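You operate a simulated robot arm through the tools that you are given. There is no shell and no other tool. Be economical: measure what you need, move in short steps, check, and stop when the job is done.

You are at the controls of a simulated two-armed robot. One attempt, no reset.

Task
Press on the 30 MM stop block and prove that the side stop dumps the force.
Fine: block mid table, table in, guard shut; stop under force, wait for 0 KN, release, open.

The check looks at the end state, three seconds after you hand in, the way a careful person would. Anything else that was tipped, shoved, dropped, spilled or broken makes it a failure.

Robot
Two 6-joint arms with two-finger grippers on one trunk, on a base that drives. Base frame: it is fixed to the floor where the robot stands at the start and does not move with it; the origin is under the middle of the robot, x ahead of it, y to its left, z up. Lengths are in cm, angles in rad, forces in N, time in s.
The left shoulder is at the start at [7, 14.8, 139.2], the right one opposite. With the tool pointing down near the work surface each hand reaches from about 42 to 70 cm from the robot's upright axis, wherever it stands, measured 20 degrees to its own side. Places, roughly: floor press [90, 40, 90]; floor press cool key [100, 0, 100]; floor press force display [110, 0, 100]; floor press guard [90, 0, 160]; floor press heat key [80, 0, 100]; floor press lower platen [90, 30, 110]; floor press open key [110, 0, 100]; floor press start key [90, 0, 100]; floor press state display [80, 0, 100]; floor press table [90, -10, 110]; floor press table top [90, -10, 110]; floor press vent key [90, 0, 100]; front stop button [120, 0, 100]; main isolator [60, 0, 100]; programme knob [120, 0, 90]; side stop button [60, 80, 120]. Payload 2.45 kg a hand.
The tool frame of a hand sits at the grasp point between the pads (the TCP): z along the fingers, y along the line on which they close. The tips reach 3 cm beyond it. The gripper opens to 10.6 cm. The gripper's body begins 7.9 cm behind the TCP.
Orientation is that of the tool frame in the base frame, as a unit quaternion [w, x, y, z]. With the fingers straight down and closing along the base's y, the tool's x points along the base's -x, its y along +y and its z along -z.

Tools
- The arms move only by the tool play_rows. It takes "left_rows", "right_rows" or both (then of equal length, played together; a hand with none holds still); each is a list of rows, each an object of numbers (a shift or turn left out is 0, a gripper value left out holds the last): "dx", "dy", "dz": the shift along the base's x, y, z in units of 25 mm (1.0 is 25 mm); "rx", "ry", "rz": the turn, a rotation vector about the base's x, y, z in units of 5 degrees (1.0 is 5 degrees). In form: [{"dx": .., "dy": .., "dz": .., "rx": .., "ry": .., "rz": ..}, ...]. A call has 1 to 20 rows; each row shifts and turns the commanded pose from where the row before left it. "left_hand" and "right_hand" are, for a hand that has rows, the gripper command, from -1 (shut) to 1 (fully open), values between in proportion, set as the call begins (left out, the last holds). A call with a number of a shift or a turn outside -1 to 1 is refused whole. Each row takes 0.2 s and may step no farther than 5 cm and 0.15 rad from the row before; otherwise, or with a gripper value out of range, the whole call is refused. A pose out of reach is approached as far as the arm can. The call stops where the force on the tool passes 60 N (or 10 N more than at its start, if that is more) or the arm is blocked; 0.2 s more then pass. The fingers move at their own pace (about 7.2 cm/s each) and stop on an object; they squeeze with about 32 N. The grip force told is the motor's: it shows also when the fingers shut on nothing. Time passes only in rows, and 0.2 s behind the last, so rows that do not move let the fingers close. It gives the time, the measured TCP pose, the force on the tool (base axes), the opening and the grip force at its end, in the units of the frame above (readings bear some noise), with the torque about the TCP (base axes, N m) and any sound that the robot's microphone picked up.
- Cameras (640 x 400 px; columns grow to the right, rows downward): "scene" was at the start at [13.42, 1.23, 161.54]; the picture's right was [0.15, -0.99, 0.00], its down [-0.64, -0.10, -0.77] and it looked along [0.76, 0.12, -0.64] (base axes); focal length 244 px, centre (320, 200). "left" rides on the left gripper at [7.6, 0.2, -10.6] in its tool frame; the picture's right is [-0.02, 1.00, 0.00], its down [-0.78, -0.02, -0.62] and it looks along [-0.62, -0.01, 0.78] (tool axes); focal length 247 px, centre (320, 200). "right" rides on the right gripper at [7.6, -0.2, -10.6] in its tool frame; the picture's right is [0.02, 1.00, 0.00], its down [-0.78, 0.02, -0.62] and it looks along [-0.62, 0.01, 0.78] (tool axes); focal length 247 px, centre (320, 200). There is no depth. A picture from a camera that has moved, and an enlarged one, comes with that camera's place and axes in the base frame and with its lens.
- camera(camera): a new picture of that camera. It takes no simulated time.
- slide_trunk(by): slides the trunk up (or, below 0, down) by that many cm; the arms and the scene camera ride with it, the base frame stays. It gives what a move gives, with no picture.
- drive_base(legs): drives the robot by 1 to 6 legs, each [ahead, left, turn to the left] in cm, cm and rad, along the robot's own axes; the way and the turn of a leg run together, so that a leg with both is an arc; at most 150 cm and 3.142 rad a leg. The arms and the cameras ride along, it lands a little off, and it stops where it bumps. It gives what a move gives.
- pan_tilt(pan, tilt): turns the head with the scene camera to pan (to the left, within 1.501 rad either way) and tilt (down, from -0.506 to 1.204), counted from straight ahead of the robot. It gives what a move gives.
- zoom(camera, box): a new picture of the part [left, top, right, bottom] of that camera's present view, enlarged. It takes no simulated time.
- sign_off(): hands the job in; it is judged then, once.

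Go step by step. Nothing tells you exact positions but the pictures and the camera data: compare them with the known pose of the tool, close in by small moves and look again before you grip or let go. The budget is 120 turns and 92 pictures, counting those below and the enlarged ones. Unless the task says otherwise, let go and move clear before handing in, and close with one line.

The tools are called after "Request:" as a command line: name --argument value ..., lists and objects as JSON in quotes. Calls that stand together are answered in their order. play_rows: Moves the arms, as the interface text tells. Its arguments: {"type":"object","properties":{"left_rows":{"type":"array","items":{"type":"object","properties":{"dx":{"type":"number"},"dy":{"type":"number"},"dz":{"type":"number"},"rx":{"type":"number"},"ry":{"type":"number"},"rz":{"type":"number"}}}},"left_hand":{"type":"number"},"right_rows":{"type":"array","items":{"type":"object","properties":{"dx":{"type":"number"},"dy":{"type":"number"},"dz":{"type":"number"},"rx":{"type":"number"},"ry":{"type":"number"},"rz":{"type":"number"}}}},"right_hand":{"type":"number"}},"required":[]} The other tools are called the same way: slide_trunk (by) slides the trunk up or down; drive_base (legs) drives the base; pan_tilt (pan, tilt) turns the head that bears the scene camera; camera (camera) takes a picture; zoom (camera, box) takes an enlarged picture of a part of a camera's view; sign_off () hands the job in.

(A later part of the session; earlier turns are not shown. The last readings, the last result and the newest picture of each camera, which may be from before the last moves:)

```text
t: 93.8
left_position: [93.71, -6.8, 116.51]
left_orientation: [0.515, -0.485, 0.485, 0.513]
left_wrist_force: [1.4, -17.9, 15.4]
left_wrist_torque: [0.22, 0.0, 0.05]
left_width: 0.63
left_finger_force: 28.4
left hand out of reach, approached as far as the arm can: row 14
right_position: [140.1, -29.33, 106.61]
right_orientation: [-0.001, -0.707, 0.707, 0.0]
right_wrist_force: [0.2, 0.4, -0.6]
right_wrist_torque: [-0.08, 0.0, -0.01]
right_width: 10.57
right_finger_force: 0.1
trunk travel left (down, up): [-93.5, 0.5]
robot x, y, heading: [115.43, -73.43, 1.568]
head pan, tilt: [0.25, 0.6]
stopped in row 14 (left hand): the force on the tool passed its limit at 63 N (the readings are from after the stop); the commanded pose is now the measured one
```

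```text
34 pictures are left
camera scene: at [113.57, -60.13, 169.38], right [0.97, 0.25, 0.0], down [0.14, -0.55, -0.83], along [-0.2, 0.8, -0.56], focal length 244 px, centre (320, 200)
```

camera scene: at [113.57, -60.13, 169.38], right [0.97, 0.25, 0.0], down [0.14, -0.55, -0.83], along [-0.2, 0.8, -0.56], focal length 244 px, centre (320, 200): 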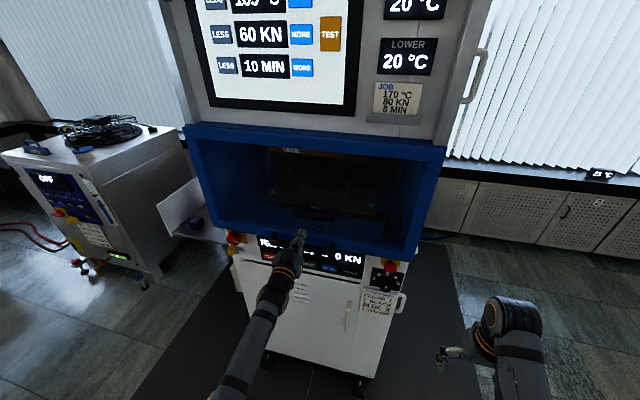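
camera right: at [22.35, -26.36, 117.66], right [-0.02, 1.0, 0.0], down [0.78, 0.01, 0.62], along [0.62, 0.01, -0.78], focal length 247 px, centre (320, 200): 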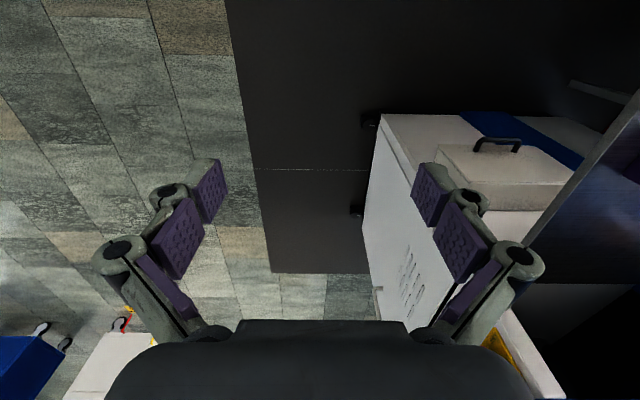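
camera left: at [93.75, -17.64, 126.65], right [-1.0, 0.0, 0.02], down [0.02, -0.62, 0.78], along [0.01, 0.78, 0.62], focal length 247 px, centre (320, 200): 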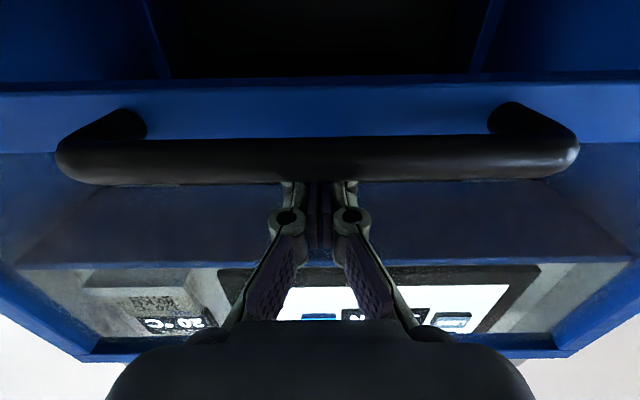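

The guard is down over the opening. I withdraw the fingers from behind the bar and line up with the START key (about [87, -3, 99.5]).

Request:
play_rows --left_rows '[{"dy": -0.2, "dz": 0.3}, {"dy": -0.2, "dz": 0.4}, {"dy": -0.8}, {"dy": -0.8}, {"dy": -0.8}, {"dy": -0.8}, {"dy": -0.8}, {"dy": -0.8}, {"dy": -0.5}, {"dy": 0}]' --left_hand -1

Request:
play_rows --left_rows '[{"dz": -0.9, "dx": -0.3}, {"dz": -0.9, "dx": -0.3}, {"dz": -0.9, "dx": -0.3}, {"dz": -0.9, "dx": -0.3}, {"dz": -0.9, "dx": -0.3}, {"dz": -0.9, "dx": -0.3}, {"dz": -0.9, "dx": -0.3}, {"dz": -0.9, "dx": -0.3}, {"dz": 0}]' --left_hand -1

Request:
zoom --camera "scene" --box '[180, 110, 460, 310]'

Request:
camera --camera "left"

```text
t: 96.0
left_position: [93.69, -20.87, 117.86]
left_orientation: [0.512, -0.488, 0.49, 0.51]
left_wrist_force: [0.5, 0.5, 0.5]
left_wrist_torque: [0.0, 0.01, -0.01]
left_width: 0.0
left_finger_force: 28.0
right_position: [140.13, -29.04, 106.6]
right_orientation: [0.001, 0.707, -0.707, 0.001]
right_wrist_force: [0.1, -0.1, -0.1]
right_wrist_torque: [0.0, 0.02, -0.02]
right_width: 10.59
right_finger_force: 0.0
trunk travel left (down, up): [-93.5, 0.5]
robot x, y, heading: [115.65, -73.34, 1.571]
head pan, tilt: [0.25, 0.6]
```

```text
t: 98.0
left_position: [89.16, -21.38, 107.74]
left_orientation: [0.503, -0.493, 0.487, 0.516]
left_wrist_force: [-0.6, -0.5, -0.7]
left_wrist_torque: [0.0, -0.01, -0.03]
left_width: 0.0
left_finger_force: 28.3
left hand out of reach, approached as far as the arm can: row 1, 2, 3, 4, 6, 7, 8
right_position: [140.14, -29.07, 106.59]
right_orientation: [-0.001, -0.707, 0.708, 0.0]
right_wrist_force: [0.6, 0.2, 0.5]
right_wrist_torque: [-0.02, 0.0, 0.0]
right_width: 10.59
right_finger_force: 0.1
trunk travel left (down, up): [-93.5, 0.5]
robot x, y, heading: [115.8, -73.33, 1.564]
head pan, tilt: [0.25, 0.6]
```

```text
2.00 times, centred on (320, 210) of scene
camera zoom: at [113.55, -59.84, 169.4], right [0.97, 0.25, 0.0], down [0.14, -0.55, -0.82], along [-0.2, 0.8, -0.57], focal length 487 px, centre (320, 180)
```

zoom: 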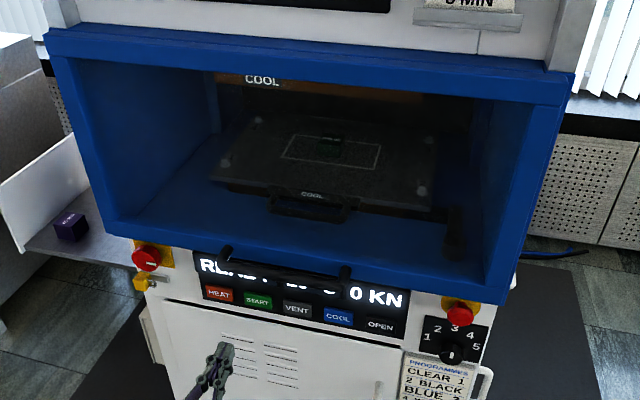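

```text
32 pictures are left
camera left: at [89.06, -31.74, 99.59], right [-1.0, -0.02, 0.03], down [0.03, -0.65, 0.76], along [0.0, 0.76, 0.65], focal length 247 px, centre (320, 200)
```

left: 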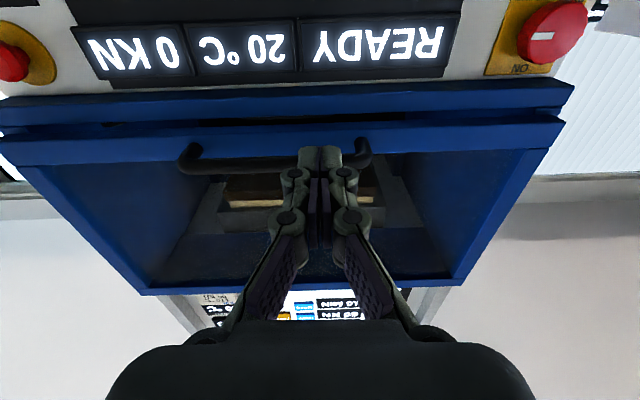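

Request:
zoom --camera "left" --box '[0, 60, 300, 200]'

```text
2.13 times, centred on (150, 130) of left
camera zoom: at [89.06, -31.74, 99.59], right [-1.0, -0.02, 0.03], down [0.03, -0.65, 0.76], along [0.0, 0.76, 0.65], focal length 527 px, centre (683, 349)
```

zoom: 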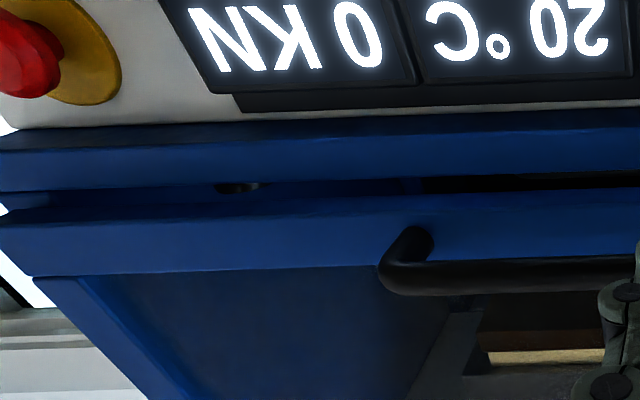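

The guard still has a ~1 cm gap at the bottom; the arm ran out of reach there. I lower the trunk for better reach and push the bar down again.

Request:
slide_trunk --by -18

Request:
play_rows --left_rows '[{"dz": 1, "dx": 0.17}, {"dz": 1, "dx": 0.17}, {"dz": 1, "dx": 0.17}, {"dz": 1, "dx": 0.17}, {"dz": 1, "dx": 0.17}, {"dz": 1, "dx": 0.17}, {"dz": 1, "dx": 0.17}, {"dz": 1, "dx": 0.17}, {"dz": 1, "dx": 0.17}, {"dz": 1, "dx": 0.17}, {"dz": 1}, {"dz": 0.6}, {"dz": 0}]' --left_hand -1

```text
t: 100.0
left_position: [89.13, -21.34, 89.76]
left_orientation: [0.503, -0.493, 0.487, 0.516]
left_wrist_force: [-0.2, -0.2, -0.3]
left_wrist_torque: [0.01, 0.02, 0.04]
left_width: 0.0
left_finger_force: 29.1
right_position: [140.17, -29.12, 88.68]
right_orientation: [-0.001, -0.707, 0.707, 0.0]
right_wrist_force: [0.3, -0.1, -0.4]
right_wrist_torque: [0.01, 0.0, -0.03]
right_width: 10.58
right_finger_force: 0.1
trunk travel left (down, up): [-75.5, 18.5]
robot x, y, heading: [116.13, -73.38, 1.567]
head pan, tilt: [0.25, 0.6]
```

```text
t: 102.8
left_position: [93.48, -21.47, 118.8]
left_orientation: [0.503, -0.493, 0.488, 0.516]
left_wrist_force: [0.7, 0.1, 0.1]
left_wrist_torque: [0.0, -0.01, 0.0]
left_width: 0.02
left_finger_force: 28.7
right_position: [140.11, -29.08, 88.58]
right_orientation: [-0.002, -0.706, 0.708, 0.0]
right_wrist_force: [0.0, -0.2, 0.2]
right_wrist_torque: [-0.03, -0.03, 0.02]
right_width: 10.59
right_finger_force: 0.0
trunk travel left (down, up): [-75.5, 18.5]
robot x, y, heading: [115.34, -73.23, 1.57]
head pan, tilt: [0.25, 0.6]
```

Now forward 14 cm over the bar, then down.

Request:
play_rows --left_rows '[{"dy": 0.8}, {"dy": 0.8}, {"dy": 0.8}, {"dy": 0.8}, {"dy": 0.8}, {"dy": 0.8}, {"dy": 0.8}, {"dy": 0.1}, {"dz": -0.4}, {"dz": -0.3}, {"dz": -0.3}, {"dz": -0.3}, {"dz": -0.3}, {"dz": -0.3}, {"dz": 0}]' --left_hand -1

Request:
camera --camera "left"

```text
t: 105.7
left_position: [93.33, -7.37, 116.5]
left_orientation: [0.515, -0.48, 0.476, 0.527]
left_wrist_force: [2.8, -5.0, 9.6]
left_wrist_torque: [0.18, -0.09, -0.12]
left_width: 0.03
left_finger_force: 28.7
right_position: [140.05, -29.09, 88.48]
right_orientation: [-0.001, -0.707, 0.708, 0.001]
right_wrist_force: [-0.2, 0.2, -0.6]
right_wrist_torque: [-0.04, -0.02, 0.01]
right_width: 10.6
right_finger_force: 0.1
trunk travel left (down, up): [-75.5, 18.5]
robot x, y, heading: [115.75, -73.4, 1.568]
head pan, tilt: [0.25, 0.6]
stopped in row 14 (left hand): the force on the tool passed its limit at 62 N (the readings are from after the stop); the commanded pose is now the measured one
```

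```text
30 pictures are left
camera left: at [93.32, -17.27, 107.91], right [-1.0, -0.02, 0.03], down [0.03, -0.69, 0.73], along [0.01, 0.73, 0.69], focal length 247 px, centre (320, 200)
```

left: 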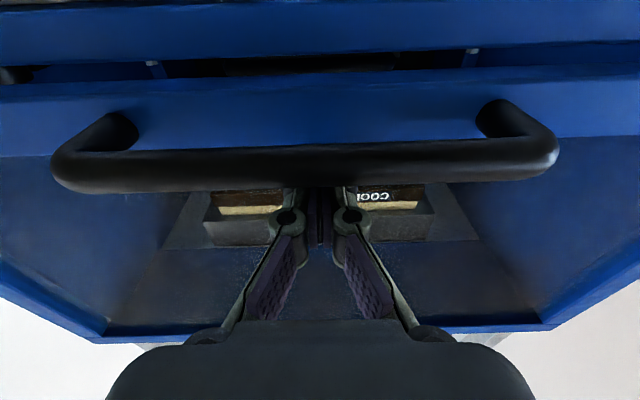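

Again a hard stop at the same height, so this appears to be the guard's closed position. I withdraw and line up with START; the display will tell if the guard is accepted.

Request:
play_rows --left_rows '[{"dy": -0.2, "dz": 0.4}, {"dy": -0.2, "dz": 0.4}, {"dy": -0.8}, {"dy": -0.8}, {"dy": -0.8}, {"dy": -0.8}, {"dy": -0.8}, {"dy": -0.8}, {"dz": -1, "rx": -1, "dx": -0.36}, {"dz": -1, "dx": -0.36}, {"dz": -1, "dx": -0.36}, {"dz": -1, "dx": -0.36}, {"dz": -1, "dx": -0.36}, {"dz": -1, "dx": -0.36}, {"dz": -1, "dx": -0.36}, {"dz": -0.6}, {"dz": 0}]' --left_hand -1

Request:
zoom --camera "scene" --box '[180, 50, 460, 250]'

```text
t: 109.3
left_position: [87.03, -20.44, 99.21]
left_orientation: [-0.491, 0.504, -0.501, -0.504]
left_wrist_force: [0.2, 0.1, -0.1]
left_wrist_torque: [0.0, -0.01, 0.0]
left_width: 0.0
left_finger_force: 28.7
right_position: [140.11, -29.12, 88.65]
right_orientation: [-0.001, -0.706, 0.708, 0.0]
right_wrist_force: [-0.1, 0.6, 0.0]
right_wrist_torque: [0.01, -0.06, -0.02]
right_width: 10.59
right_finger_force: 0.1
trunk travel left (down, up): [-75.5, 18.5]
robot x, y, heading: [115.55, -73.42, 1.569]
head pan, tilt: [0.25, 0.6]
```

```text
2.00 times, centred on (320, 150) of scene
camera zoom: at [113.55, -59.83, 151.4], right [0.97, 0.25, 0.0], down [0.14, -0.55, -0.83], along [-0.2, 0.8, -0.57], focal length 487 px, centre (320, 300)
```

zoom: 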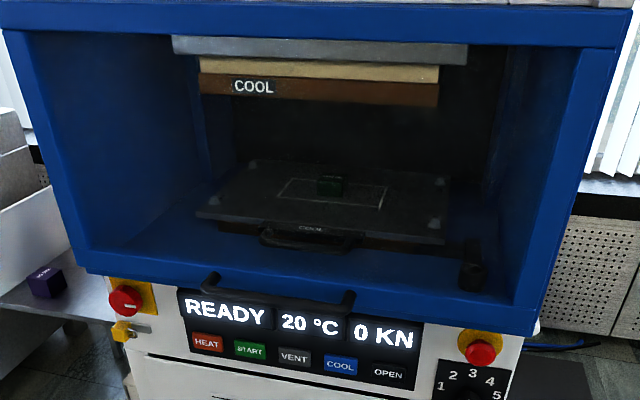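

START is at about [87.5, -3.9, 99.7]. I press it slowly.

Request:
play_rows --left_rows '[{"dy": 0.8, "dx": 0.2, "dz": 0.2}, {"dy": 0.8}, {"dy": 0.8}, {"dy": 0.8}, {"dy": 0.8}, {"dy": 0.3}, {"dy": 0.2}, {"dy": 0.2}, {"dy": 0.2}, {"dy": 0.2}, {"dy": 0.2}, {"dy": 0}]' --left_hand -1

Request:
zoom --camera "scene" --box '[180, 50, 460, 250]'

```text
t: 111.9
left_position: [87.39, -6.98, 99.65]
left_orientation: [-0.491, 0.504, -0.501, -0.504]
left_wrist_force: [-0.1, -0.1, 0.2]
left_wrist_torque: [0.0, 0.02, 0.0]
left_width: 0.03
left_finger_force: 28.3
right_position: [139.99, -29.17, 88.69]
right_orientation: [-0.002, -0.707, 0.708, 0.0]
right_wrist_force: [0.2, 1.2, -0.3]
right_wrist_torque: [-0.01, 0.01, 0.03]
right_width: 10.61
right_finger_force: 0.0
trunk travel left (down, up): [-75.5, 18.5]
robot x, y, heading: [115.5, -73.26, 1.571]
head pan, tilt: [0.25, 0.6]
```

```text
2.00 times, centred on (320, 150) of scene
camera zoom: at [113.56, -59.84, 151.4], right [0.97, 0.25, 0.0], down [0.14, -0.55, -0.83], along [-0.2, 0.8, -0.56], focal length 487 px, centre (320, 300)
```

zoom: 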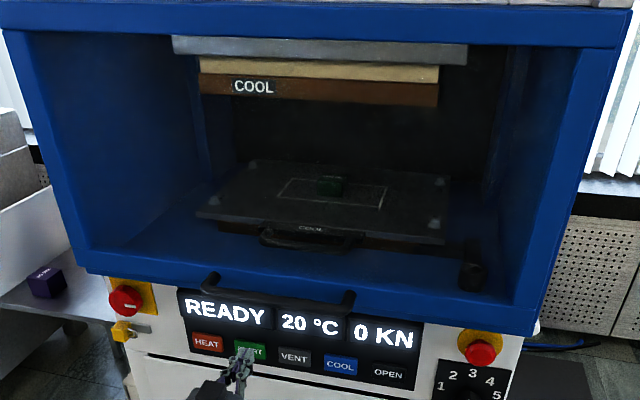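

Request:
play_rows --left_rows '[{"dy": 0.15}, {"dy": 0.15}, {"dy": 0.15}, {"dy": 0.15}, {"dy": 0.15}, {"dy": 0}]' --left_hand -1

Request:
zoom --camera "scene" --box '[180, 50, 460, 250]'

```text
t: 113.3
left_position: [87.63, -5.12, 99.46]
left_orientation: [-0.492, 0.503, -0.501, -0.503]
left_wrist_force: [-0.2, 0.3, -0.6]
left_wrist_torque: [0.0, 0.02, 0.01]
left_width: 0.0
left_finger_force: 28.4
right_position: [140.0, -29.12, 88.61]
right_orientation: [0.0, 0.707, -0.707, -0.001]
right_wrist_force: [0.7, -0.3, -0.6]
right_wrist_torque: [0.01, -0.01, -0.01]
right_width: 10.58
right_finger_force: 0.0
trunk travel left (down, up): [-75.5, 18.5]
robot x, y, heading: [115.66, -72.87, 1.568]
head pan, tilt: [0.25, 0.6]
```

```text
2.00 times, centred on (320, 150) of scene
camera zoom: at [113.56, -59.83, 151.4], right [0.97, 0.25, 0.0], down [0.14, -0.55, -0.83], along [-0.2, 0.8, -0.56], focal length 487 px, centre (320, 300)
```

zoom: 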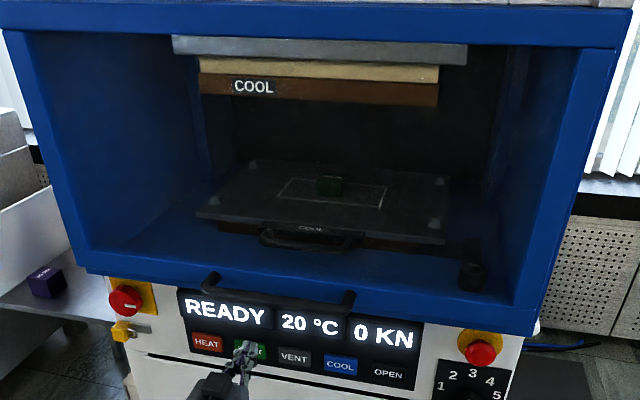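

Not touched yet; the key lies further in and so lower along my sight line. I lower 2 cm and continue.

Request:
play_rows --left_rows '[{"dz": -0.7, "dx": -0.2}, {"dy": 0.15, "dz": -0.1}, {"dy": 0.15, "dz": -0.1}, {"dy": 0.15, "dz": -0.1}, {"dy": 0.15, "dz": -0.1}, {"dy": 0}]' --left_hand -1

Request:
zoom --camera "scene" --box '[180, 50, 460, 250]'

```text
t: 114.7
left_position: [86.87, -3.62, 96.99]
left_orientation: [-0.49, 0.505, -0.501, -0.504]
left_wrist_force: [0.7, 0.0, 0.0]
left_wrist_torque: [0.01, 0.0, 0.01]
left_width: 0.0
left_finger_force: 28.9
right_position: [140.08, -29.04, 88.68]
right_orientation: [-0.001, -0.707, 0.707, 0.0]
right_wrist_force: [0.0, 0.6, -0.9]
right_wrist_torque: [-0.01, -0.01, -0.01]
right_width: 10.61
right_finger_force: 0.2
trunk travel left (down, up): [-75.5, 18.5]
robot x, y, heading: [115.58, -73.04, 1.564]
head pan, tilt: [0.25, 0.6]
```

```text
2.00 times, centred on (320, 150) of scene
camera zoom: at [113.55, -59.83, 151.4], right [0.97, 0.25, 0.0], down [0.14, -0.55, -0.82], along [-0.2, 0.8, -0.57], focal length 487 px, centre (320, 300)
```

zoom: 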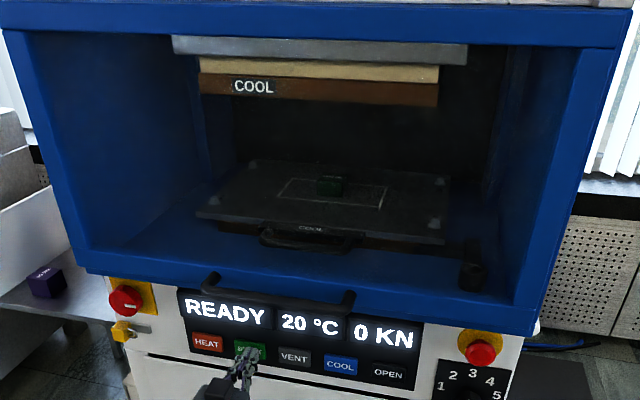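

Request:
play_rows --left_rows '[{"dy": 0.15, "dz": -0.08, "dx": 0.15}, {"dy": 0.15, "dz": -0.1}, {"dy": 0.15, "dz": -0.1}, {"dy": 0.15, "dz": -0.1}, {"dy": 0.15, "dz": -0.1}, {"dy": 0.15, "dz": -0.1}, {"dy": 0.15, "dz": -0.1}, {"dy": 0}]' --left_hand -1

Request:
zoom --camera "scene" --box '[180, 50, 460, 250]'

```text
t: 116.5
left_position: [87.31, -2.2, 96.14]
left_orientation: [0.492, -0.503, 0.498, 0.507]
left_wrist_force: [-4.0, -29.8, 11.5]
left_wrist_torque: [0.35, 0.01, 0.11]
left_width: 0.6
left_finger_force: 28.4
left hand out of reach, approached as far as the arm can: row 1, 4
right_position: [140.09, -29.65, 88.98]
right_orientation: [0.001, -0.707, 0.708, 0.003]
right_wrist_force: [-0.3, 0.9, 1.0]
right_wrist_torque: [0.0, 0.0, 0.0]
right_width: 10.61
right_finger_force: 0.0
trunk travel left (down, up): [-75.5, 18.5]
robot x, y, heading: [115.78, -73.53, 1.566]
head pan, tilt: [0.25, 0.6]
heard: click
```

```text
2.00 times, centred on (320, 150) of scene
camera zoom: at [113.55, -60.93, 151.51], right [0.97, 0.25, 0.0], down [0.14, -0.54, -0.83], along [-0.2, 0.8, -0.56], focal length 487 px, centre (320, 300)
```

zoom: 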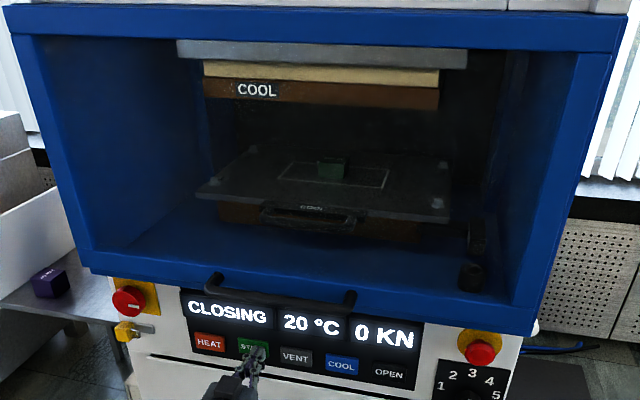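

START clicked and the display shows CLOSING. I back the hand away, raise the trunk and both hands, then check the force.

Request:
play_rows --left_rows '[{"dy": -0.8}, {"dy": -0.8}, {"dy": -0.8}, {"dy": -0.8}, {"dy": -0.8}, {"dy": -0.8}]' --left_hand -1

Request:
slide_trunk --by 18

Request:
play_rows --right_rows '[{"dz": 1}, {"dz": 1}, {"dz": 1}, {"dz": 1}, {"dz": 1}, {"dz": 1}, {"dz": 0}]' --left_rows '[{"dz": 0.4}, {"dz": 0.4}, {"dz": 0.4}, {"dz": 0.4}, {"dz": 0.4}, {"dz": 0.4}, {"dz": 0}]' --right_hand -1

Request:
zoom --camera "scene" --box '[180, 100, 460, 300]'

```text
t: 117.9
left_position: [87.19, -12.55, 95.58]
left_orientation: [-0.491, 0.505, -0.5, -0.504]
left_wrist_force: [1.2, -0.8, 0.0]
left_wrist_torque: [-0.04, 0.01, 0.03]
left_width: 0.0
left_finger_force: 28.9
left hand out of reach, approached as far as the arm can: row 4
right_position: [140.08, -29.2, 88.68]
right_orientation: [-0.001, -0.707, 0.708, 0.0]
right_wrist_force: [-0.3, 0.3, -0.5]
right_wrist_torque: [0.01, 0.04, -0.02]
right_width: 10.59
right_finger_force: 0.0
trunk travel left (down, up): [-75.5, 18.5]
robot x, y, heading: [115.91, -72.84, 1.565]
head pan, tilt: [0.25, 0.6]
```

```text
t: 119.9
left_position: [87.3, -12.61, 113.56]
left_orientation: [-0.49, 0.505, -0.501, -0.504]
left_wrist_force: [0.0, 0.0, -0.5]
left_wrist_torque: [0.04, 0.0, -0.01]
left_width: 0.0
left_finger_force: 28.9
right_position: [140.15, -28.97, 106.65]
right_orientation: [-0.001, -0.706, 0.708, 0.0]
right_wrist_force: [0.1, 0.0, -0.1]
right_wrist_torque: [0.03, -0.03, 0.03]
right_width: 10.62
right_finger_force: 0.0
trunk travel left (down, up): [-93.5, 0.5]
robot x, y, heading: [115.45, -73.58, 1.569]
head pan, tilt: [0.25, 0.6]
```

```text
t: 121.5
left_position: [87.17, -12.74, 118.66]
left_orientation: [-0.491, 0.505, -0.501, -0.504]
left_wrist_force: [0.3, -1.4, 0.4]
left_wrist_torque: [0.02, 0.0, 0.03]
left_width: 0.0
left_finger_force: 28.6
left hand out of reach, approached as far as the arm can: row 1, 2
right_position: [142.11, -27.37, 107.57]
right_orientation: [-0.001, -0.707, 0.707, 0.002]
right_wrist_force: [0.1, -0.4, 0.3]
right_wrist_torque: [-0.01, 0.01, 0.01]
right_width: 0.02
right_finger_force: 29.0
right hand out of reach, approached as far as the arm can: row 1, 2, 3, 4, 5, 6
trunk travel left (down, up): [-93.5, 0.5]
robot x, y, heading: [115.57, -73.12, 1.573]
head pan, tilt: [0.25, 0.6]
```

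```text
2.00 times, centred on (320, 200) of scene
camera zoom: at [113.57, -59.83, 169.4], right [0.97, 0.24, 0.0], down [0.14, -0.55, -0.83], along [-0.2, 0.8, -0.56], focal length 487 px, centre (320, 200)
```

zoom: 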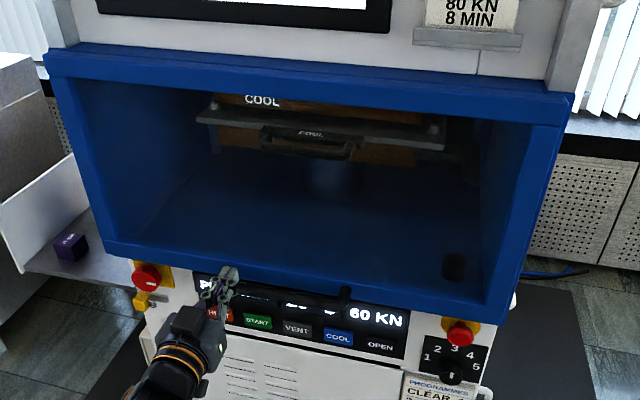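

The press holds 60 KN on the block. Now I drive round to the side stop, keeping clear of the drawer.

Request:
drive_base --legs '[[-32, 0, 0], [0, 148, 0], [0, 0, -1.57]]'

Request:
play_rows --right_rows '[{"dx": 1}, {"dx": 1}, {"dx": 1}, {"dx": 1}, {"dx": 0.6, "dz": 0.6}, {"dz": 0.8}, {"dz": 0.8}, {"dz": 0.8}, {"dz": 0.8}, {"dz": 0.8}, {"dz": 0.8}, {"dz": 0}]' --right_hand -1

Request:
pan_tilt --pan 0.7 --tilt 0.5

Request:
camera --camera "scene"

```text
t: 134.4
left_position: [28.14, -77.29, 118.59]
left_orientation: [0.703, -0.01, 0.711, 0.017]
left_wrist_force: [1.0, -0.8, -0.6]
left_wrist_torque: [-0.02, -0.01, -0.04]
left_width: 0.0
left_finger_force: 28.6
right_position: [14.72, -132.37, 107.58]
right_orientation: [0.0, -0.01, 1.0, 0.002]
right_wrist_force: [-0.7, 0.4, 0.5]
right_wrist_torque: [0.0, 0.01, 0.03]
right_width: 0.0
right_finger_force: 28.2
trunk travel left (down, up): [-93.5, 0.5]
robot x, y, heading: [-31.62, -107.14, 0.021]
head pan, tilt: [0.25, 0.6]
```

```text
t: 137.0
left_position: [28.32, -77.27, 118.61]
left_orientation: [0.703, -0.01, 0.711, 0.017]
left_wrist_force: [-0.1, 0.5, 0.0]
left_wrist_torque: [0.02, 0.03, -0.02]
left_width: 0.0
left_finger_force: 29.1
right_position: [29.83, -132.79, 117.78]
right_orientation: [0.001, -0.011, 1.0, 0.002]
right_wrist_force: [0.3, -0.4, -0.1]
right_wrist_torque: [0.02, -0.03, 0.01]
right_width: 0.0
right_finger_force: 28.6
right hand out of reach, approached as far as the arm can: row 8, 9, 10, 11
trunk travel left (down, up): [-93.5, 0.5]
robot x, y, heading: [-31.92, -106.9, 0.021]
head pan, tilt: [0.25, 0.6]
```

```text
t: 137.9
left_position: [28.27, -77.36, 118.46]
left_orientation: [0.703, -0.01, 0.711, 0.017]
left_wrist_force: [-1.4, 0.8, 0.2]
left_wrist_torque: [-0.01, -0.01, -0.01]
left_width: 0.03
left_finger_force: 28.6
right_position: [29.84, -132.84, 117.52]
right_orientation: [0.0, -0.011, 1.0, 0.002]
right_wrist_force: [0.2, -0.3, 0.0]
right_wrist_torque: [-0.05, 0.01, -0.02]
right_width: 0.0
right_finger_force: 28.4
trunk travel left (down, up): [-93.5, 0.5]
robot x, y, heading: [-32.03, -106.72, 0.019]
head pan, tilt: [0.7, 0.499]
```

```text
23 pictures are left
camera scene: at [-19.89, -101.03, 170.31], right [0.66, -0.75, 0.0], down [-0.36, -0.32, -0.88], along [0.66, 0.58, -0.48], focal length 244 px, centre (320, 200)
```

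scene: 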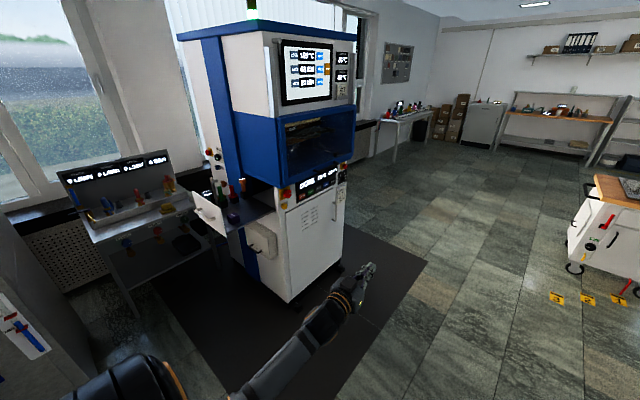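

I can see the side panel; the side stop is near [53.5, 71, 118]. Before approaching I swing the right arm out to the right so it won't meet the press.

Request:
play_rows --right_rows '[{"dy": -1, "dz": -0.5}, {"dy": -1, "dz": -0.3}, {"dy": -1}, {"dy": -1, "dx": -0.4}, {"dy": -1, "dx": -0.8}, {"dy": -1, "dx": -0.8}, {"dy": -1, "dx": -1}, {"dy": -1, "dx": -1}, {"dy": -1, "dx": -1}, {"dy": -1, "dx": -1}, {"dy": -1, "dx": -1}, {"dx": -1}, {"dx": -1}, {"dx": -1}, {"dx": 0}]' --right_hand -1

Request:
play_rows --left_rows '[{"dx": -0.8, "dz": 0.4}, {"dx": -0.8, "dz": 0.4}, {"dx": -0.8, "dz": 0.4}, {"dx": -0.8, "dz": 0.4}, {"dx": 0}]' --left_hand -1

```text
t: 141.1
left_position: [28.2, -77.2, 118.58]
left_orientation: [0.703, -0.01, 0.711, 0.018]
left_wrist_force: [0.9, -0.5, 0.0]
left_wrist_torque: [0.02, 0.02, 0.04]
left_width: 0.01
left_finger_force: 28.6
right_position: [10.44, -160.18, 115.6]
right_orientation: [0.0, -0.01, 1.0, 0.002]
right_wrist_force: [-0.4, 0.4, -0.8]
right_wrist_torque: [-0.01, -0.02, -0.03]
right_width: 0.0
right_finger_force: 28.6
right hand out of reach, approached as far as the arm can: row 12, 13, 14
trunk travel left (down, up): [-93.5, 0.5]
robot x, y, heading: [-31.94, -107.17, 0.017]
head pan, tilt: [0.7, 0.499]
```

```text
t: 142.3
left_position: [20.21, -77.21, 122.51]
left_orientation: [0.704, -0.011, 0.71, 0.017]
left_wrist_force: [-0.7, 0.0, -0.8]
left_wrist_torque: [0.0, 0.01, 0.01]
left_width: 0.01
left_finger_force: 29.2
right_position: [10.65, -160.2, 115.62]
right_orientation: [0.0, -0.011, 1.0, 0.002]
right_wrist_force: [-0.4, 0.1, 0.4]
right_wrist_torque: [-0.01, 0.01, 0.01]
right_width: 0.0
right_finger_force: 28.3
trunk travel left (down, up): [-93.5, 0.5]
robot x, y, heading: [-31.76, -106.81, 0.014]
head pan, tilt: [0.7, 0.499]
```

Request:
drive_base --legs '[[0, 108, 0], [18, 0, 0], [0, 0, 0.45]]'

Request:
pan_tilt --pan 0.35 --tilt 0.5

Request:
camera --camera "scene"

```text
t: 150.2
left_position: [15.82, 49.92, 122.53]
left_orientation: [0.681, -0.172, 0.689, 0.178]
left_wrist_force: [-0.1, -0.1, -0.4]
left_wrist_torque: [0.0, -0.01, -0.01]
left_width: 0.0
left_finger_force: 28.3
right_position: [44.29, -28.78, 115.76]
right_orientation: [-0.001, -0.239, 0.971, 0.002]
right_wrist_force: [0.1, 0.3, -0.3]
right_wrist_torque: [0.03, 0.01, -0.01]
right_width: 0.0
right_finger_force: 28.2
trunk travel left (down, up): [-93.5, 0.5]
robot x, y, heading: [-17.5, 0.16, 0.486]
head pan, tilt: [0.7, 0.499]
```

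```text
t: 151.0
left_position: [15.82, 50.02, 122.5]
left_orientation: [0.681, -0.174, 0.689, 0.178]
left_wrist_force: [-0.7, -0.2, 0.6]
left_wrist_torque: [0.03, -0.02, 0.03]
left_width: 0.0
left_finger_force: 28.9
right_position: [44.28, -28.6, 115.73]
right_orientation: [0.0, -0.239, 0.971, 0.001]
right_wrist_force: [0.7, -1.1, 0.5]
right_wrist_torque: [-0.02, -0.02, -0.01]
right_width: 0.0
right_finger_force: 28.8
trunk travel left (down, up): [-93.5, 0.5]
robot x, y, heading: [-17.21, 0.24, 0.484]
head pan, tilt: [0.351, 0.499]
```

```text
22 pictures are left
camera scene: at [-6.7, 9.1, 170.31], right [0.74, -0.67, 0.0], down [-0.32, -0.35, -0.88], along [0.59, 0.65, -0.48], focal length 244 px, centre (320, 200)
```

scene: 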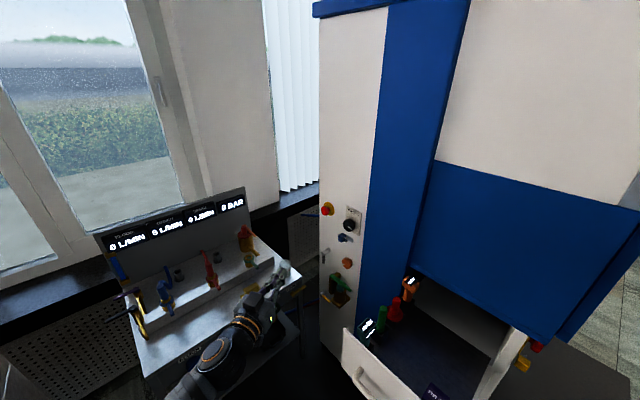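

The stop lies near [54, 72, 117.5]. I drive a little closer and line up the left hand with it, pointing towards +x.

Request:
drive_base --legs '[[11, 0, 0]]'

Request:
play_rows --left_rows '[{"dy": 0.9, "rz": -0.35, "dz": -0.2}, {"dy": 0.9, "rz": -0.35, "dz": -0.2}, {"dy": 0.9, "rz": -0.35, "dz": -0.2}, {"dy": 0.9, "rz": -0.35, "dz": -0.2}, {"dy": 0.9, "rz": -0.35, "dz": -0.2, "dx": 0.6}, {"dy": 0.9, "rz": -0.35, "dz": -0.2, "dx": 0.6}, {"dy": 0.5, "rz": -0.35, "dz": -0.2, "dx": 0.6}, {"dx": 0.6, "rz": -0.35}, {"dx": 0.6, "rz": -0.35}, {"dx": 0.6, "rz": -0.35}, {"dx": 0}]' --left_hand -1

Request:
camera --camera "left"

Request:
camera --camera "scene"

```text
t: 152.2
left_position: [25.4, 54.95, 122.65]
left_orientation: [0.682, -0.172, 0.689, 0.178]
left_wrist_force: [-1.0, 0.3, 1.2]
left_wrist_torque: [0.02, 0.0, 0.0]
left_width: 0.01
left_finger_force: 28.4
right_position: [53.7, -23.78, 115.86]
right_orientation: [0.001, -0.239, 0.971, 0.002]
right_wrist_force: [0.0, -0.4, 0.7]
right_wrist_torque: [-0.01, -0.04, 0.0]
right_width: 0.01
right_finger_force: 28.5
trunk travel left (down, up): [-93.5, 0.5]
robot x, y, heading: [-7.43, 4.99, 0.48]
head pan, tilt: [0.351, 0.499]
```

```text
t: 154.6
left_position: [33.3, 68.02, 119.9]
left_orientation: [0.7, -0.066, 0.707, 0.071]
left_wrist_force: [-0.1, 0.7, 0.1]
left_wrist_torque: [-0.02, -0.01, -0.01]
left_width: 0.01
left_finger_force: 28.0
left hand out of reach, approached as far as the arm can: row 5, 6, 7
right_position: [53.82, -23.52, 115.58]
right_orientation: [-0.001, -0.239, 0.971, 0.001]
right_wrist_force: [0.4, 0.8, 0.0]
right_wrist_torque: [-0.01, 0.0, -0.01]
right_width: 0.01
right_finger_force: 28.6
trunk travel left (down, up): [-93.5, 0.5]
robot x, y, heading: [-7.7, 5.36, 0.484]
head pan, tilt: [0.351, 0.499]
```

```text
21 pictures are left
camera left: at [22.76, 66.21, 112.4], right [-0.19, 0.98, 0.03], down [-0.6, -0.14, 0.79], along [0.78, 0.13, 0.61], focal length 247 px, centre (320, 200)
```

left: 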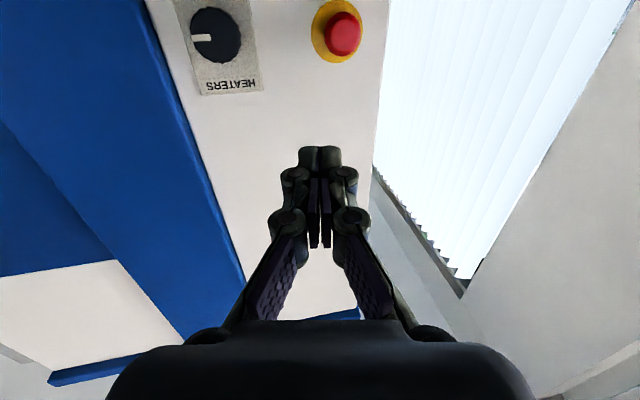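

```text
20 pictures are left
camera scene: at [3.05, 14.19, 170.31], right [0.74, -0.67, 0.0], down [-0.32, -0.35, -0.88], along [0.59, 0.65, -0.48], focal length 244 px, centre (320, 200)
```

scene: 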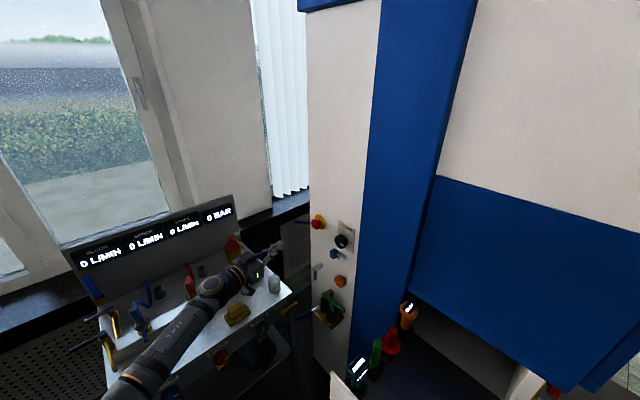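

Triangulating gives the stop's head at about [58.5, 76, 115]. I drive 7 cm ahead and line up.

Request:
drive_base --legs '[[7, 0, 0]]'

Request:
play_rows --left_rows '[{"dz": -0.5, "dx": 0.5, "dy": 0.3}, {"dz": -0.5, "dx": 0.5, "dy": 0.3}, {"dz": -0.5, "dx": 0.5, "dy": 0.3}, {"dz": -0.5, "dx": 0.5, "dy": 0.3}, {"dx": 0.5}, {"dx": 0.5}, {"dx": 0}]' --left_hand -1

Request:
camera --camera "left"

Request:
zoom --camera "scene" --box '[230, 170, 370, 270]'

```text
t: 155.6
left_position: [38.77, 70.76, 120.49]
left_orientation: [0.702, -0.066, 0.705, 0.074]
left_wrist_force: [-0.9, -0.3, 0.3]
left_wrist_torque: [-0.05, 0.06, 0.0]
left_width: 0.0
left_finger_force: 28.8
right_position: [59.43, -20.65, 115.93]
right_orientation: [0.003, -0.238, 0.971, 0.003]
right_wrist_force: [-0.9, 0.3, -0.4]
right_wrist_torque: [0.07, -0.08, 0.04]
right_width: 0.02
right_finger_force: 29.0
trunk travel left (down, up): [-93.5, 0.5]
robot x, y, heading: [-0.93, 8.7, 0.485]
head pan, tilt: [0.351, 0.499]
```

```text
t: 157.2
left_position: [47.05, 74.37, 114.84]
left_orientation: [0.7, -0.065, 0.708, 0.071]
left_wrist_force: [-0.5, 0.5, 0.3]
left_wrist_torque: [-0.04, -0.01, 0.01]
left_width: 0.02
left_finger_force: 27.9
right_position: [60.28, -20.25, 115.7]
right_orientation: [-0.001, -0.239, 0.971, 0.002]
right_wrist_force: [0.3, 1.0, 0.9]
right_wrist_torque: [0.0, 0.03, 0.03]
right_width: 0.01
right_finger_force: 29.2
trunk travel left (down, up): [-93.5, 0.5]
robot x, y, heading: [-0.98, 8.5, 0.482]
head pan, tilt: [0.351, 0.499]
```

```text
19 pictures are left
camera left: at [36.56, 72.55, 107.32], right [-0.19, 0.98, 0.03], down [-0.6, -0.14, 0.79], along [0.78, 0.13, 0.61], focal length 247 px, centre (320, 200)
```

left: 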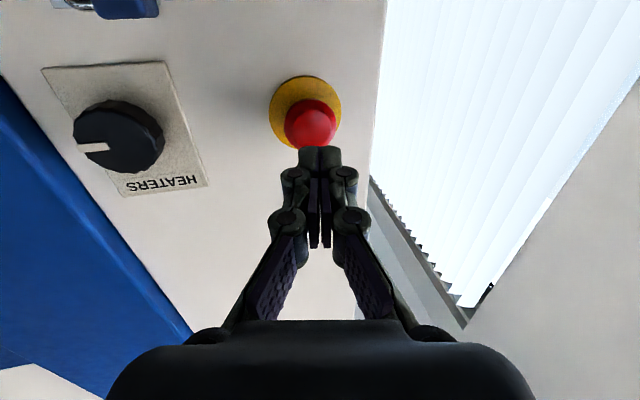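

```text
4.00 times, centred on (300, 220) of scene
camera zoom: at [9.36, 17.49, 170.3], right [0.74, -0.67, 0.0], down [-0.32, -0.35, -0.88], along [0.59, 0.65, -0.48], focal length 975 px, centre (400, 120)
```

zoom: 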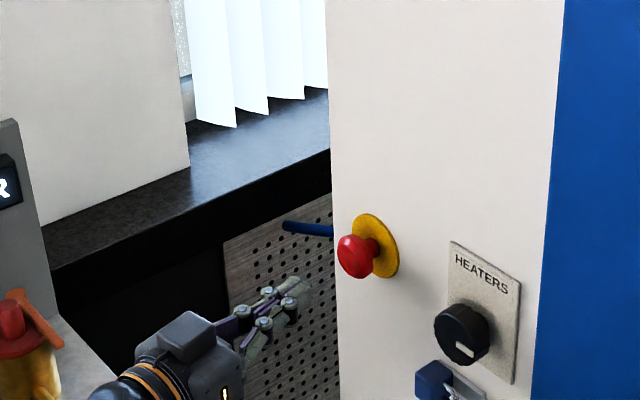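

Head at [56.7, 75.5, 114.7], straight ahead of the tips. I push it in.

Request:
play_rows --left_rows '[{"dx": 0.5, "dy": 0.05}, {"dx": 0.5, "dy": 0.05}, {"dx": 0.4, "dy": 0.05}, {"dx": 0.3}, {"dx": 0.3}, {"dx": 0.3}, {"dx": 0.3}, {"dx": 0.2}, {"dx": 0.2}, {"dx": 0}]' --left_hand -1

Request:
zoom --camera "scene" --box '[230, 170, 370, 270]'

```text
t: 159.4
left_position: [53.48, 74.3, 115.28]
left_orientation: [0.699, -0.068, 0.708, 0.073]
left_wrist_force: [-19.6, 3.2, -7.1]
left_wrist_torque: [0.02, 0.13, 0.04]
left_width: 0.01
left_finger_force: 28.7
left hand out of reach, approached as far as the arm can: row 7, 9
right_position: [59.89, -20.27, 115.75]
right_orientation: [0.001, -0.239, 0.971, 0.001]
right_wrist_force: [0.4, 0.1, 0.5]
right_wrist_torque: [0.02, -0.01, 0.02]
right_width: 0.01
right_finger_force: 28.7
trunk travel left (down, up): [-93.5, 0.5]
robot x, y, heading: [-1.55, 8.22, 0.484]
head pan, tilt: [0.351, 0.499]
```

```text
4.00 times, centred on (300, 220) of scene
camera zoom: at [8.78, 17.61, 170.32], right [0.74, -0.67, 0.0], down [-0.32, -0.36, -0.88], along [0.59, 0.65, -0.48], focal length 975 px, centre (400, 120)
```

zoom: 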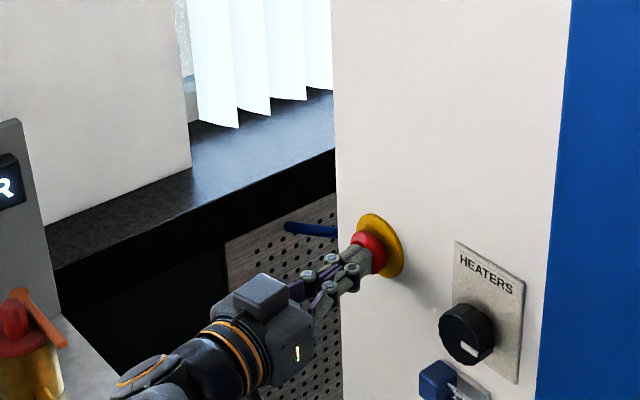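

Touching with 20 N, no click yet. I push further.

Request:
play_rows --left_rows '[{"dx": 0.3}, {"dx": 0.3}, {"dx": 0.3}, {"dx": 0.3}, {"dx": 0}]' --left_hand -1

```text
t: 160.2
left_position: [53.34, 74.13, 115.39]
left_orientation: [0.692, -0.075, 0.713, 0.08]
left_wrist_force: [-29.7, 11.7, 2.7]
left_wrist_torque: [-0.03, -0.08, 0.33]
left_width: 0.01
left_finger_force: 28.2
left hand out of reach, approached as far as the arm can: row 1, 2, 3
right_position: [59.71, -20.11, 115.98]
right_orientation: [0.001, -0.242, 0.97, 0.001]
right_wrist_force: [0.8, -0.2, -1.4]
right_wrist_torque: [0.04, 0.04, -0.03]
right_width: 0.02
right_finger_force: 28.5
trunk travel left (down, up): [-93.5, 0.5]
robot x, y, heading: [-1.42, 8.42, 0.485]
head pan, tilt: [0.351, 0.499]
stopped in row 3 (left hand): the force on the tool passed its limit at 63 N (the readings are from after the stop); the commanded pose is now the measured one
```

Request:
play_rows --left_rows '[{"dx": -0.5}, {"dx": -0.6}, {"dx": -0.6}, {"dx": -0.6}, {"dx": 0}]' --left_hand -1

Request:
zoom --camera "scene" --box '[230, 170, 370, 270]'

```text
t: 161.4
left_position: [48.84, 73.53, 115.31]
left_orientation: [0.693, -0.071, 0.714, 0.076]
left_wrist_force: [0.4, -0.1, -0.7]
left_wrist_torque: [-0.02, -0.02, 0.0]
left_width: 0.02
left_finger_force: 28.9
right_position: [60.22, -20.21, 115.65]
right_orientation: [-0.001, -0.24, 0.971, 0.001]
right_wrist_force: [-0.6, -0.2, 0.0]
right_wrist_torque: [0.0, -0.02, 0.03]
right_width: 0.01
right_finger_force: 28.8
trunk travel left (down, up): [-93.5, 0.5]
robot x, y, heading: [-1.52, 8.38, 0.484]
head pan, tilt: [0.351, 0.499]
```

```text
4.00 times, centred on (300, 220) of scene
camera zoom: at [9.28, 17.35, 170.31], right [0.74, -0.67, 0.0], down [-0.32, -0.35, -0.88], along [0.59, 0.65, -0.48], focal length 975 px, centre (400, 120)
```

zoom: 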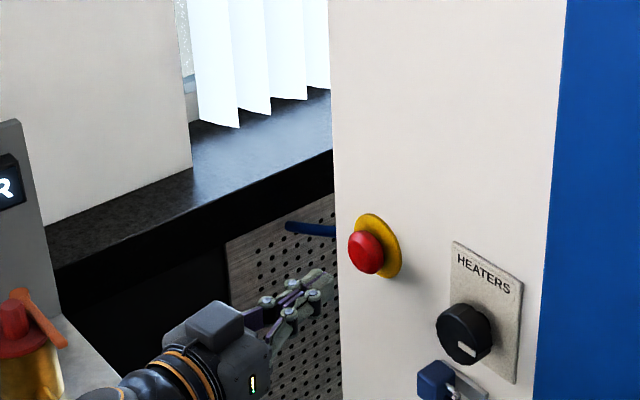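

The side stop is latched in. I try to read the force display with the right wrist camera, which sits near the press front.

Request:
zoom --camera "right" --box '[120, 150, 520, 400]'

```text
1.60 times, centred on (320, 275) of right
camera zoom: at [53.54, -23.97, 126.34], right [-0.48, 0.87, 0.0], down [0.69, 0.38, 0.62], along [0.54, 0.3, -0.78], focal length 395 px, centre (320, 80)
```

zoom: 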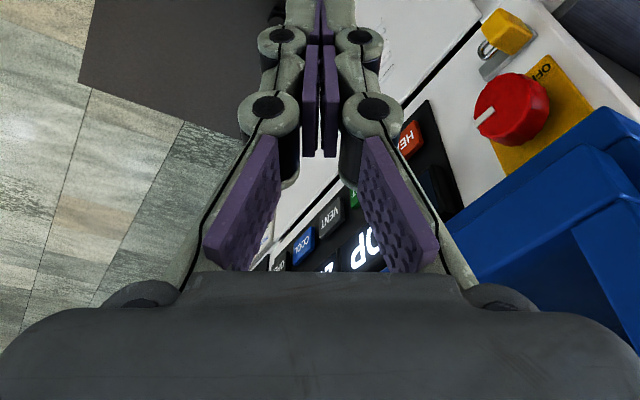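

State shows STOP; the force figure is hidden by the gripper. I tilt and yaw the right hand a little to see it.

Request:
play_rows --right_rows '[{"rx": 0.46, "ry": -0.89}, {"rx": 0.46, "ry": -0.89}, {"rx": 0.46, "ry": -0.89}, {"rx": 0.46, "ry": -0.89}, {"rx": 0.46, "ry": -0.89}, {"rx": 0.46, "ry": -0.89}, {"rz": -1}, {"rz": -1}, {"rz": -1}, {"rz": -1}, {"rz": 0}]' --right_hand -1

Request:
camera --camera "right"

```text
t: 163.8
left_position: [48.71, 73.63, 115.22]
left_orientation: [0.693, -0.071, 0.713, 0.075]
left_wrist_force: [-0.3, 0.2, 0.2]
left_wrist_torque: [0.0, -0.02, 0.0]
left_width: 0.0
left_finger_force: 28.5
right_position: [58.5, -7.64, 108.47]
right_orientation: [0.237, -0.06, 0.97, 0.003]
right_wrist_force: [0.9, 0.2, -0.1]
right_wrist_torque: [-0.01, -0.02, 0.01]
right_width: 0.0
right_finger_force: 28.5
right hand out of reach, approached as far as the arm can: row 1, 2, 3, 4, 5, 6
trunk travel left (down, up): [-93.5, 0.5]
robot x, y, heading: [-1.26, 8.29, 0.485]
head pan, tilt: [0.351, 0.499]
```

```text
14 pictures are left
camera right: at [46.76, -9.05, 114.58], right [-0.14, 0.99, -0.03], down [0.4, 0.09, 0.91], along [0.91, 0.11, -0.41], focal length 247 px, centre (320, 200)
```

right: 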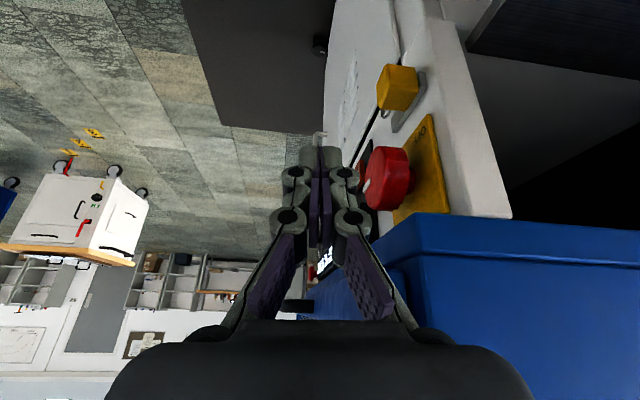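

The right hand drifted close to the isolator, so I take it straight away from there to the right; that also gives a better view of the display.

Request:
play_rows --right_rows '[{"dy": -1}, {"dy": -1}, {"dy": -1}, {"dy": -1, "dx": -0.3}, {"dy": -1, "dx": -0.3}, {"dy": -1, "dx": -0.4}, {"dy": -1, "dx": -0.4}, {"dy": -1, "dx": -0.4}, {"dy": -1, "dx": -0.4}, {"dy": -1, "dx": -0.4}, {"dy": -1, "dx": -0.4}, {"dx": 0}]' --right_hand -1

Request:
camera --camera "right"

```text
t: 166.4
left_position: [48.73, 73.69, 115.19]
left_orientation: [0.693, -0.072, 0.714, 0.075]
left_wrist_force: [0.3, 0.4, 0.3]
left_wrist_torque: [-0.01, 0.01, 0.0]
left_width: 0.01
left_finger_force: 28.0
right_position: [59.1, -11.28, 107.99]
right_orientation: [0.237, -0.062, 0.969, 0.004]
right_wrist_force: [0.4, -0.4, 0.2]
right_wrist_torque: [-0.02, 0.01, 0.04]
right_width: 0.0
right_finger_force: 28.7
right hand out of reach, approached as far as the arm can: row 2, 3, 4, 5, 6, 7, 8, 9, 10, 11
trunk travel left (down, up): [-93.5, 0.5]
robot x, y, heading: [-1.5, 8.63, 0.486]
head pan, tilt: [0.351, 0.499]
```

```text
13 pictures are left
camera right: at [47.42, -12.75, 113.92], right [-0.14, 0.99, -0.03], down [0.4, 0.09, 0.91], along [0.91, 0.11, -0.41], focal length 247 px, centre (320, 200)
```

right: 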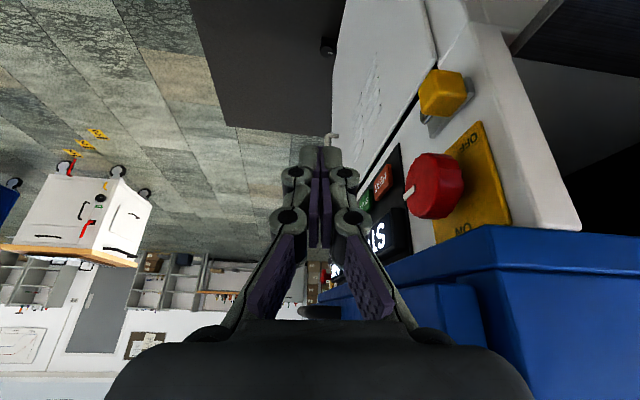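

The stop display is hidden only by the closed fingers; opening the right gripper halfway frees the view while staying clear of the isolator. This also lets time pass.

Request:
play_rows --right_rows '[{"dx": 0}, {"dx": 0}, {"dx": 0}, {"dx": 0}, {"dx": 0}, {"dx": 0}, {"dx": 0}, {"dx": 0}, {"dx": 0}, {"dx": 0}, {"dx": 0}, {"dx": 0}, {"dx": 0}, {"dx": 0}, {"dx": 0}, {"dx": 0}, {"dx": 0}, {"dx": 0}, {"dx": 0}, {"dx": 0}]' --right_hand 0

Request:
zoom --camera "right" --box '[260, 130, 460, 330]'

```text
t: 170.6
left_position: [48.69, 73.71, 115.25]
left_orientation: [0.693, -0.071, 0.713, 0.075]
left_wrist_force: [0.6, -0.4, 0.0]
left_wrist_torque: [-0.01, 0.0, 0.01]
left_width: 0.0
left_finger_force: 28.6
right_position: [58.99, -11.3, 107.84]
right_orientation: [0.237, -0.061, 0.97, 0.003]
right_wrist_force: [-0.1, -0.4, 0.5]
right_wrist_torque: [-0.02, 0.03, 0.03]
right_width: 5.31
right_finger_force: 0.1
trunk travel left (down, up): [-93.5, 0.5]
robot x, y, heading: [-1.43, 8.57, 0.484]
head pan, tilt: [0.351, 0.499]
```

```text
2.00 times, centred on (360, 230) of right
camera zoom: at [47.42, -12.75, 113.92], right [-0.14, 0.99, -0.03], down [0.4, 0.09, 0.91], along [0.91, 0.11, -0.41], focal length 494 px, centre (240, 140)
```

zoom: 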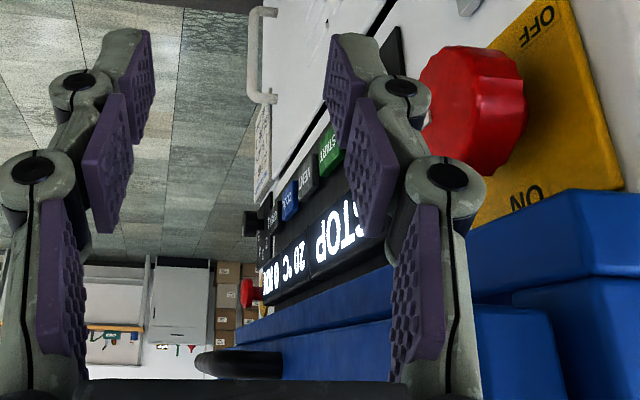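

Request:
zoom --camera "right" --box '[332, 230, 382, 280]'

```text
8.00 times, centred on (357, 255) of right
camera zoom: at [47.42, -12.75, 113.92], right [-0.14, 0.99, -0.03], down [0.4, 0.09, 0.91], along [0.91, 0.11, -0.41], focal length 1976 px, centre (24, -240)
```

zoom: 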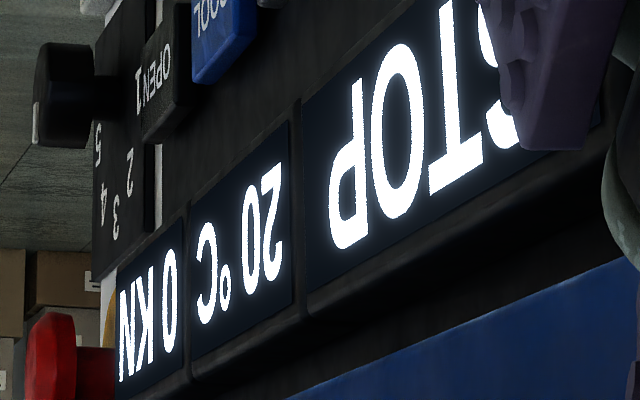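

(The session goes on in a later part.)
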